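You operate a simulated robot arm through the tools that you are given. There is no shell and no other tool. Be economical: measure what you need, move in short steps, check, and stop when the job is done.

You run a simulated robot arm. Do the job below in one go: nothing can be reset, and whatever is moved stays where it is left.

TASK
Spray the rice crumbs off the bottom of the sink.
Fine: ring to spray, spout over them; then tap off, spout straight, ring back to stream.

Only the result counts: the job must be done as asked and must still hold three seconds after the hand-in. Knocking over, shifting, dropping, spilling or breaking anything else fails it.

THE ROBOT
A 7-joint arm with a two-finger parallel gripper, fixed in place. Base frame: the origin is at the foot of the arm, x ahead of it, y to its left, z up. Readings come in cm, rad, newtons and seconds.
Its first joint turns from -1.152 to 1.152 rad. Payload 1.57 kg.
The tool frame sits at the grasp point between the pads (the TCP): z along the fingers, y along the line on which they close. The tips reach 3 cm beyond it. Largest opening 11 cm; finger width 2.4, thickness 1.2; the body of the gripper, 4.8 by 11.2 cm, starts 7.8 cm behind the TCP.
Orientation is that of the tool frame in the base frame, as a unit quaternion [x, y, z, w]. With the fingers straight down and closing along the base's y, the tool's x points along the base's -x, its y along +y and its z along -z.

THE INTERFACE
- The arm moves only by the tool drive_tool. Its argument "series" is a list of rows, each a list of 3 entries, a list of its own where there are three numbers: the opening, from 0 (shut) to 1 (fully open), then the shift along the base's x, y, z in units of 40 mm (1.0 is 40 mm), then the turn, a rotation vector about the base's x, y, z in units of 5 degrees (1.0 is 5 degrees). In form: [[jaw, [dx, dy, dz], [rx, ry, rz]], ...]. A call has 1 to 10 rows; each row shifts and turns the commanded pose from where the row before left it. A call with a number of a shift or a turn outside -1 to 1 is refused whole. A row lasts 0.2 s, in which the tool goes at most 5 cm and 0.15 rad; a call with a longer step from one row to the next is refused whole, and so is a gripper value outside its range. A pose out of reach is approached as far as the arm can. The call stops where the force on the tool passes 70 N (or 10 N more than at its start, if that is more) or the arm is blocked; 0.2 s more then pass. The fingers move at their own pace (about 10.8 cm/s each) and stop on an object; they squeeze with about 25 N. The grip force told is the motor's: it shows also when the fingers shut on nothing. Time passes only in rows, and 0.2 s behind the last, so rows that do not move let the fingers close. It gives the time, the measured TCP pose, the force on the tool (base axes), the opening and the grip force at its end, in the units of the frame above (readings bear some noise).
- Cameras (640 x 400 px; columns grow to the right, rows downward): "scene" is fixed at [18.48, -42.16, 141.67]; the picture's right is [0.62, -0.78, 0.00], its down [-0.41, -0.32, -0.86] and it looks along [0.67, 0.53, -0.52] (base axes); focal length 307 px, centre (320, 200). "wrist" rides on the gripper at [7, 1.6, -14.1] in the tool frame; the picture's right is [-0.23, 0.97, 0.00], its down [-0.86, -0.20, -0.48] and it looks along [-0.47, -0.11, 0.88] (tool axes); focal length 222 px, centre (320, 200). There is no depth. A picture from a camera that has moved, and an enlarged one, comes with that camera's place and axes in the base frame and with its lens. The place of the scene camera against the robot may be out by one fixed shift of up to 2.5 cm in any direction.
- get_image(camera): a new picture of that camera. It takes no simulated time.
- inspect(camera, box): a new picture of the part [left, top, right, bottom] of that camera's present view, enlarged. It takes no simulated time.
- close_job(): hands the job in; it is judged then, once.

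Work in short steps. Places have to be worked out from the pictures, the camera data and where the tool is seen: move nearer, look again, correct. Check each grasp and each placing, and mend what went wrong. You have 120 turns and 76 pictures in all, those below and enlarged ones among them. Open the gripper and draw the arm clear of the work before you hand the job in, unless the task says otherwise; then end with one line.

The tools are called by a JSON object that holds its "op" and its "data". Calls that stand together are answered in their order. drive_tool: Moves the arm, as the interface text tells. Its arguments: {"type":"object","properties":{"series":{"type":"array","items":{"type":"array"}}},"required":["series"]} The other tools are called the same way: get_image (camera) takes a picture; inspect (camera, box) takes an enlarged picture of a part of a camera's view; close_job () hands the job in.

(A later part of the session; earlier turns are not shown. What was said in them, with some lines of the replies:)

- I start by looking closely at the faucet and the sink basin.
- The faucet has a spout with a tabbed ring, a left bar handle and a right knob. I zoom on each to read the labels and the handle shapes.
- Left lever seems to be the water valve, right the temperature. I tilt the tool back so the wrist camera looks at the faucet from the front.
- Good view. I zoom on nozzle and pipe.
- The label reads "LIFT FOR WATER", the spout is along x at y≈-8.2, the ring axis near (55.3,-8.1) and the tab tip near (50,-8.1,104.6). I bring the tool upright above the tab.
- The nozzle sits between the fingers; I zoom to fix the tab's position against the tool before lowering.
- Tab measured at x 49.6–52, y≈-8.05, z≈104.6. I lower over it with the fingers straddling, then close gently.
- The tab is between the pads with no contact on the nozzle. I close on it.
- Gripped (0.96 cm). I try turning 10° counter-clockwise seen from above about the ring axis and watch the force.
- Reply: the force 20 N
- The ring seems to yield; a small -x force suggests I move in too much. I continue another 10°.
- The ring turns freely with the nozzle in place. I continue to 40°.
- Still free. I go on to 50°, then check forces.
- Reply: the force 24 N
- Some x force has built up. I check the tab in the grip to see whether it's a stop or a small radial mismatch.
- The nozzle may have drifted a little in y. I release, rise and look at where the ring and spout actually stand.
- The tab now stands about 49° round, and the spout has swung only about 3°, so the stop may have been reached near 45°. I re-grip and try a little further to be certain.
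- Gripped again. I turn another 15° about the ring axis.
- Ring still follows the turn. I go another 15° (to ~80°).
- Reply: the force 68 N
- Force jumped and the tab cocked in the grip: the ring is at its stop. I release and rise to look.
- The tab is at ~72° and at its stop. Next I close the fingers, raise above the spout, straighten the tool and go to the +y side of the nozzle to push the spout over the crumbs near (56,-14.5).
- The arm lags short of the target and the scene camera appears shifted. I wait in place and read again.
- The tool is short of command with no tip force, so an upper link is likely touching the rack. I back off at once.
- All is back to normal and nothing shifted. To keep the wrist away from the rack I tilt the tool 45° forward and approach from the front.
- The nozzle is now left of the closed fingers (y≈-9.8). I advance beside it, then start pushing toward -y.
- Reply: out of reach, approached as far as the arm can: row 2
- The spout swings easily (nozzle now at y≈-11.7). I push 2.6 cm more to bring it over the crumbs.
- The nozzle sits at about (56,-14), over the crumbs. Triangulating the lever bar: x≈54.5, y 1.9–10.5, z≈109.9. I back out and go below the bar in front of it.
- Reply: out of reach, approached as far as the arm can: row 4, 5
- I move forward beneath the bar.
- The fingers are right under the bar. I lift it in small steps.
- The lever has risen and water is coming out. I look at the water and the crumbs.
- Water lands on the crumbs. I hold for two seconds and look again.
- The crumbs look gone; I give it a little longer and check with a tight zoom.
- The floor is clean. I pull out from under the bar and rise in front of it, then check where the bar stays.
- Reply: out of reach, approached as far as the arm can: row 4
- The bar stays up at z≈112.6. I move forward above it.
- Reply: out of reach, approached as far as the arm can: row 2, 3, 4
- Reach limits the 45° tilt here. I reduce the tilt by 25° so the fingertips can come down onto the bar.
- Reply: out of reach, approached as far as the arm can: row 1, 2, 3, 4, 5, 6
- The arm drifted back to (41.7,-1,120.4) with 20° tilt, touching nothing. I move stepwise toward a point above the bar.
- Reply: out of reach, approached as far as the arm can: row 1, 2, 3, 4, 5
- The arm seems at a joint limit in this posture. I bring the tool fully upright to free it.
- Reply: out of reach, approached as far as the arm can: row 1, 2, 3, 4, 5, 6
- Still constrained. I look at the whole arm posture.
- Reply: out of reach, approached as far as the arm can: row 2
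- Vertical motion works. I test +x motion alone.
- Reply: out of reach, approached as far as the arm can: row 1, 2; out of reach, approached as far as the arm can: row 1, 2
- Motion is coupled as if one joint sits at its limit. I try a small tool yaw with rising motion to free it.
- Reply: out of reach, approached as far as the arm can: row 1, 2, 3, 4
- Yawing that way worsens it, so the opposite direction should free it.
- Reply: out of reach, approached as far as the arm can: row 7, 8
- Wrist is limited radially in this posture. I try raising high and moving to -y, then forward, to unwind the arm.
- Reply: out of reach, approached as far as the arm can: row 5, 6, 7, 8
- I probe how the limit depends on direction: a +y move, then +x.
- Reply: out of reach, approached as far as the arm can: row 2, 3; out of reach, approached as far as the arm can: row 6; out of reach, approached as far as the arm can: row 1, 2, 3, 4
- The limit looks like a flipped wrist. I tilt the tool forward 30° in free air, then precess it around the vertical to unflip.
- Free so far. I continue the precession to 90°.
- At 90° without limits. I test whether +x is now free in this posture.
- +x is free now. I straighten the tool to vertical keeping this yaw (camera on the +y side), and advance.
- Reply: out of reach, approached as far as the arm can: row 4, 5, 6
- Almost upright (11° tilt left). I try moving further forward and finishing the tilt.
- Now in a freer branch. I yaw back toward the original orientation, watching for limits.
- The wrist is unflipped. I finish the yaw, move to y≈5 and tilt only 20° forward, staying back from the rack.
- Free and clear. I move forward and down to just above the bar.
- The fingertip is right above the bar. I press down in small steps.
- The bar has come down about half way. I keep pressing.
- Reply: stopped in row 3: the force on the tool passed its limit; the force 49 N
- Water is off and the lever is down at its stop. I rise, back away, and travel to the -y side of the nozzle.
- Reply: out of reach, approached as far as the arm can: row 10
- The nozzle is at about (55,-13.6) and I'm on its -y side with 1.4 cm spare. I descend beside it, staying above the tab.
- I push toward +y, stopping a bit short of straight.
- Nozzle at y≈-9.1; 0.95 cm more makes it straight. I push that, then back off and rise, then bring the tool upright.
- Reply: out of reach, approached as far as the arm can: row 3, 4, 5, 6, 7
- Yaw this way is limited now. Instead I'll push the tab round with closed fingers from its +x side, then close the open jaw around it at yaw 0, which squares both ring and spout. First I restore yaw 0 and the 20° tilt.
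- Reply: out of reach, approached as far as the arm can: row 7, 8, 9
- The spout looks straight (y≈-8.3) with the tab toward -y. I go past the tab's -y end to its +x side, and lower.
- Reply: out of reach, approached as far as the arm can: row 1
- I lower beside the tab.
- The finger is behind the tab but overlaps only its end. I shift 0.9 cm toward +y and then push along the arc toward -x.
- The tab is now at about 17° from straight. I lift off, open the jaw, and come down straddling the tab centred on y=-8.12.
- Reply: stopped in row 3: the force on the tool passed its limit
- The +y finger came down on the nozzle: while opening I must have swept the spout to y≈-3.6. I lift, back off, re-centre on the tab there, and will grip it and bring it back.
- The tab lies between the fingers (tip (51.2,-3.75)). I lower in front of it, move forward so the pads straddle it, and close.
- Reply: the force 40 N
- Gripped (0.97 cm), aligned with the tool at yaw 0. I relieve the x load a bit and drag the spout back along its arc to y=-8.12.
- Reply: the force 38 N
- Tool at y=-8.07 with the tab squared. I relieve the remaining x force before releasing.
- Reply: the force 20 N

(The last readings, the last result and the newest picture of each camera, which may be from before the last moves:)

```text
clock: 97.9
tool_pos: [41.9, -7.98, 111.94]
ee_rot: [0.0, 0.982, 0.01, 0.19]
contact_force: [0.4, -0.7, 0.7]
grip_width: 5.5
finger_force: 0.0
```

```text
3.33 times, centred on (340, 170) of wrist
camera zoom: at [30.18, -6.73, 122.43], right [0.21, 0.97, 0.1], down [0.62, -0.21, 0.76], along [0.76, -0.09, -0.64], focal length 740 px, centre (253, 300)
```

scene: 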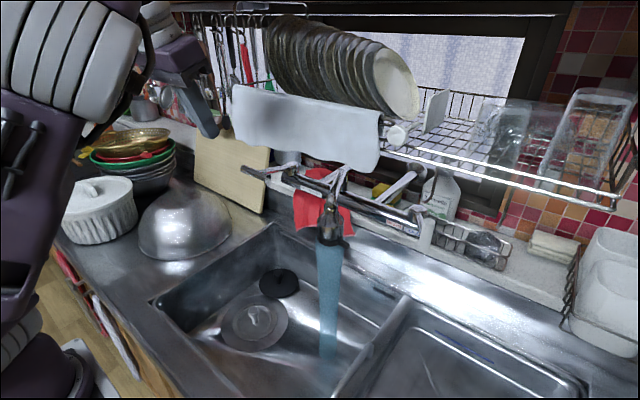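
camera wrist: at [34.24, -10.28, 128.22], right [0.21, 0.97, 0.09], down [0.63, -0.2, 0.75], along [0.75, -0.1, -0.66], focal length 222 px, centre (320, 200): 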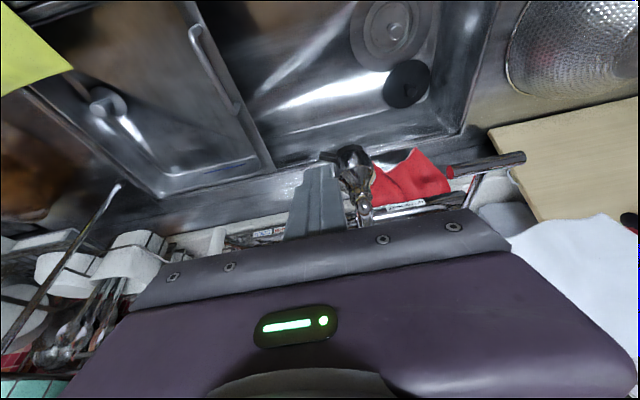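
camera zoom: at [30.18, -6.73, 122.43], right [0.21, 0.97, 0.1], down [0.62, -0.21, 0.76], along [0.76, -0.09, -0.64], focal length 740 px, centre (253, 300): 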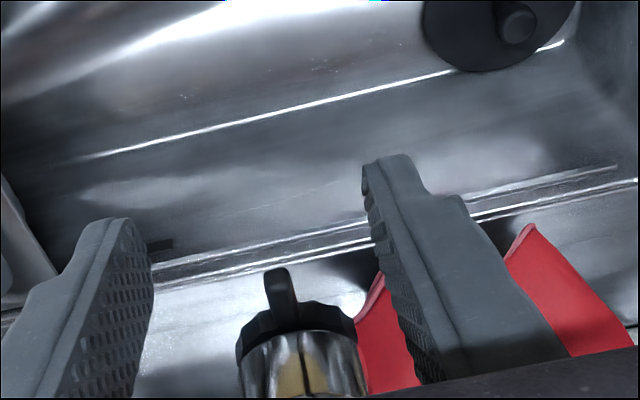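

Ring tab and nozzle now read y≈-8.1 to -8.2, straight, as at the start. I open up, draw the arm clear and check with the scene camera.

{"op": "drive_tool", "data": {"series": [[0.7, [-0.5, 0, 0.6], [0, 1, 0]], [1, [-0.3, 0.1, 0.8], [0, 1, 0]], [1, [0, 0.2, 0.8], [0, 1, 0]], [1, [0, 0.2, 0.6], [0, 0.8, 0]], [1, [0, 0, 0], [0, 0, 0]]]}}

{"op": "get_image", "data": {"camera": "scene"}}

{"op": "inspect", "data": {"camera": "scene", "box": [230, 150, 450, 290]}}

```text
clock: 99.1
tool_pos: [39.25, -5.65, 123.08]
ee_rot: [0.002, 1.0, 0.009, 0.024]
contact_force: [0.0, 0.1, 0.1]
grip_width: 10.99
finger_force: 0.1
out of reach, approached as far as the arm can: row 2
```

```text
2 pictures are left
```

scene: 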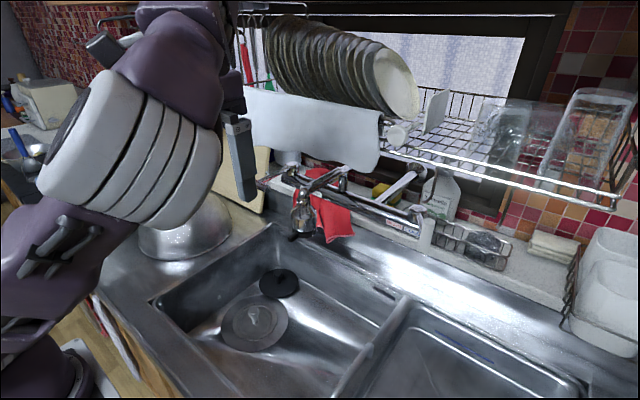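

```text
2.86 times, centred on (340, 220) of scene
camera zoom: at [18.48, -42.16, 141.67], right [0.62, -0.78, 0.0], down [-0.41, -0.32, -0.86], along [0.67, 0.53, -0.52], focal length 878 px, centre (263, 143)
```

zoom: 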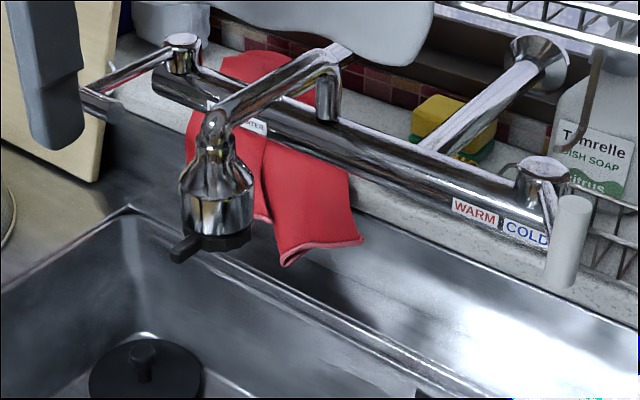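

The faucet matches the starting picture and the water is off. One last look at the sink floor.

{"op": "inspect", "data": {"camera": "scene", "box": [220, 260, 400, 390]}}

```text
3.08 times, centred on (310, 325) of scene
camera zoom: at [18.48, -42.16, 141.67], right [0.62, -0.78, 0.0], down [-0.41, -0.32, -0.86], along [0.67, 0.53, -0.52], focal length 945 px, centre (351, -185)
```

zoom: 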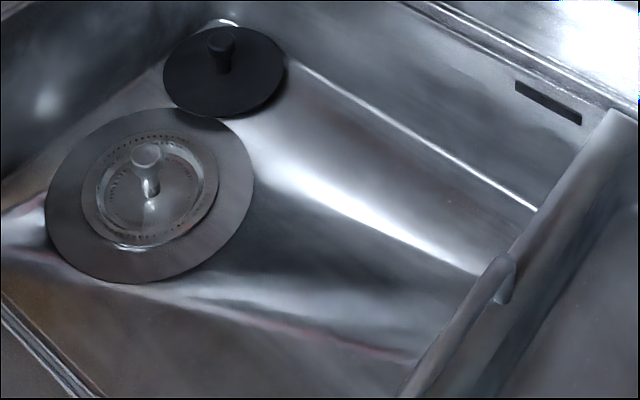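

The sink floor is clean, so I hand the job in.

{"op": "close_job", "data": {}}

```text
The job is handed in.
```

The rice crumbs are off the sink floor. The tap is off, the spout is straight, the ring is back at stream, and the arm is open and clear of the sink.
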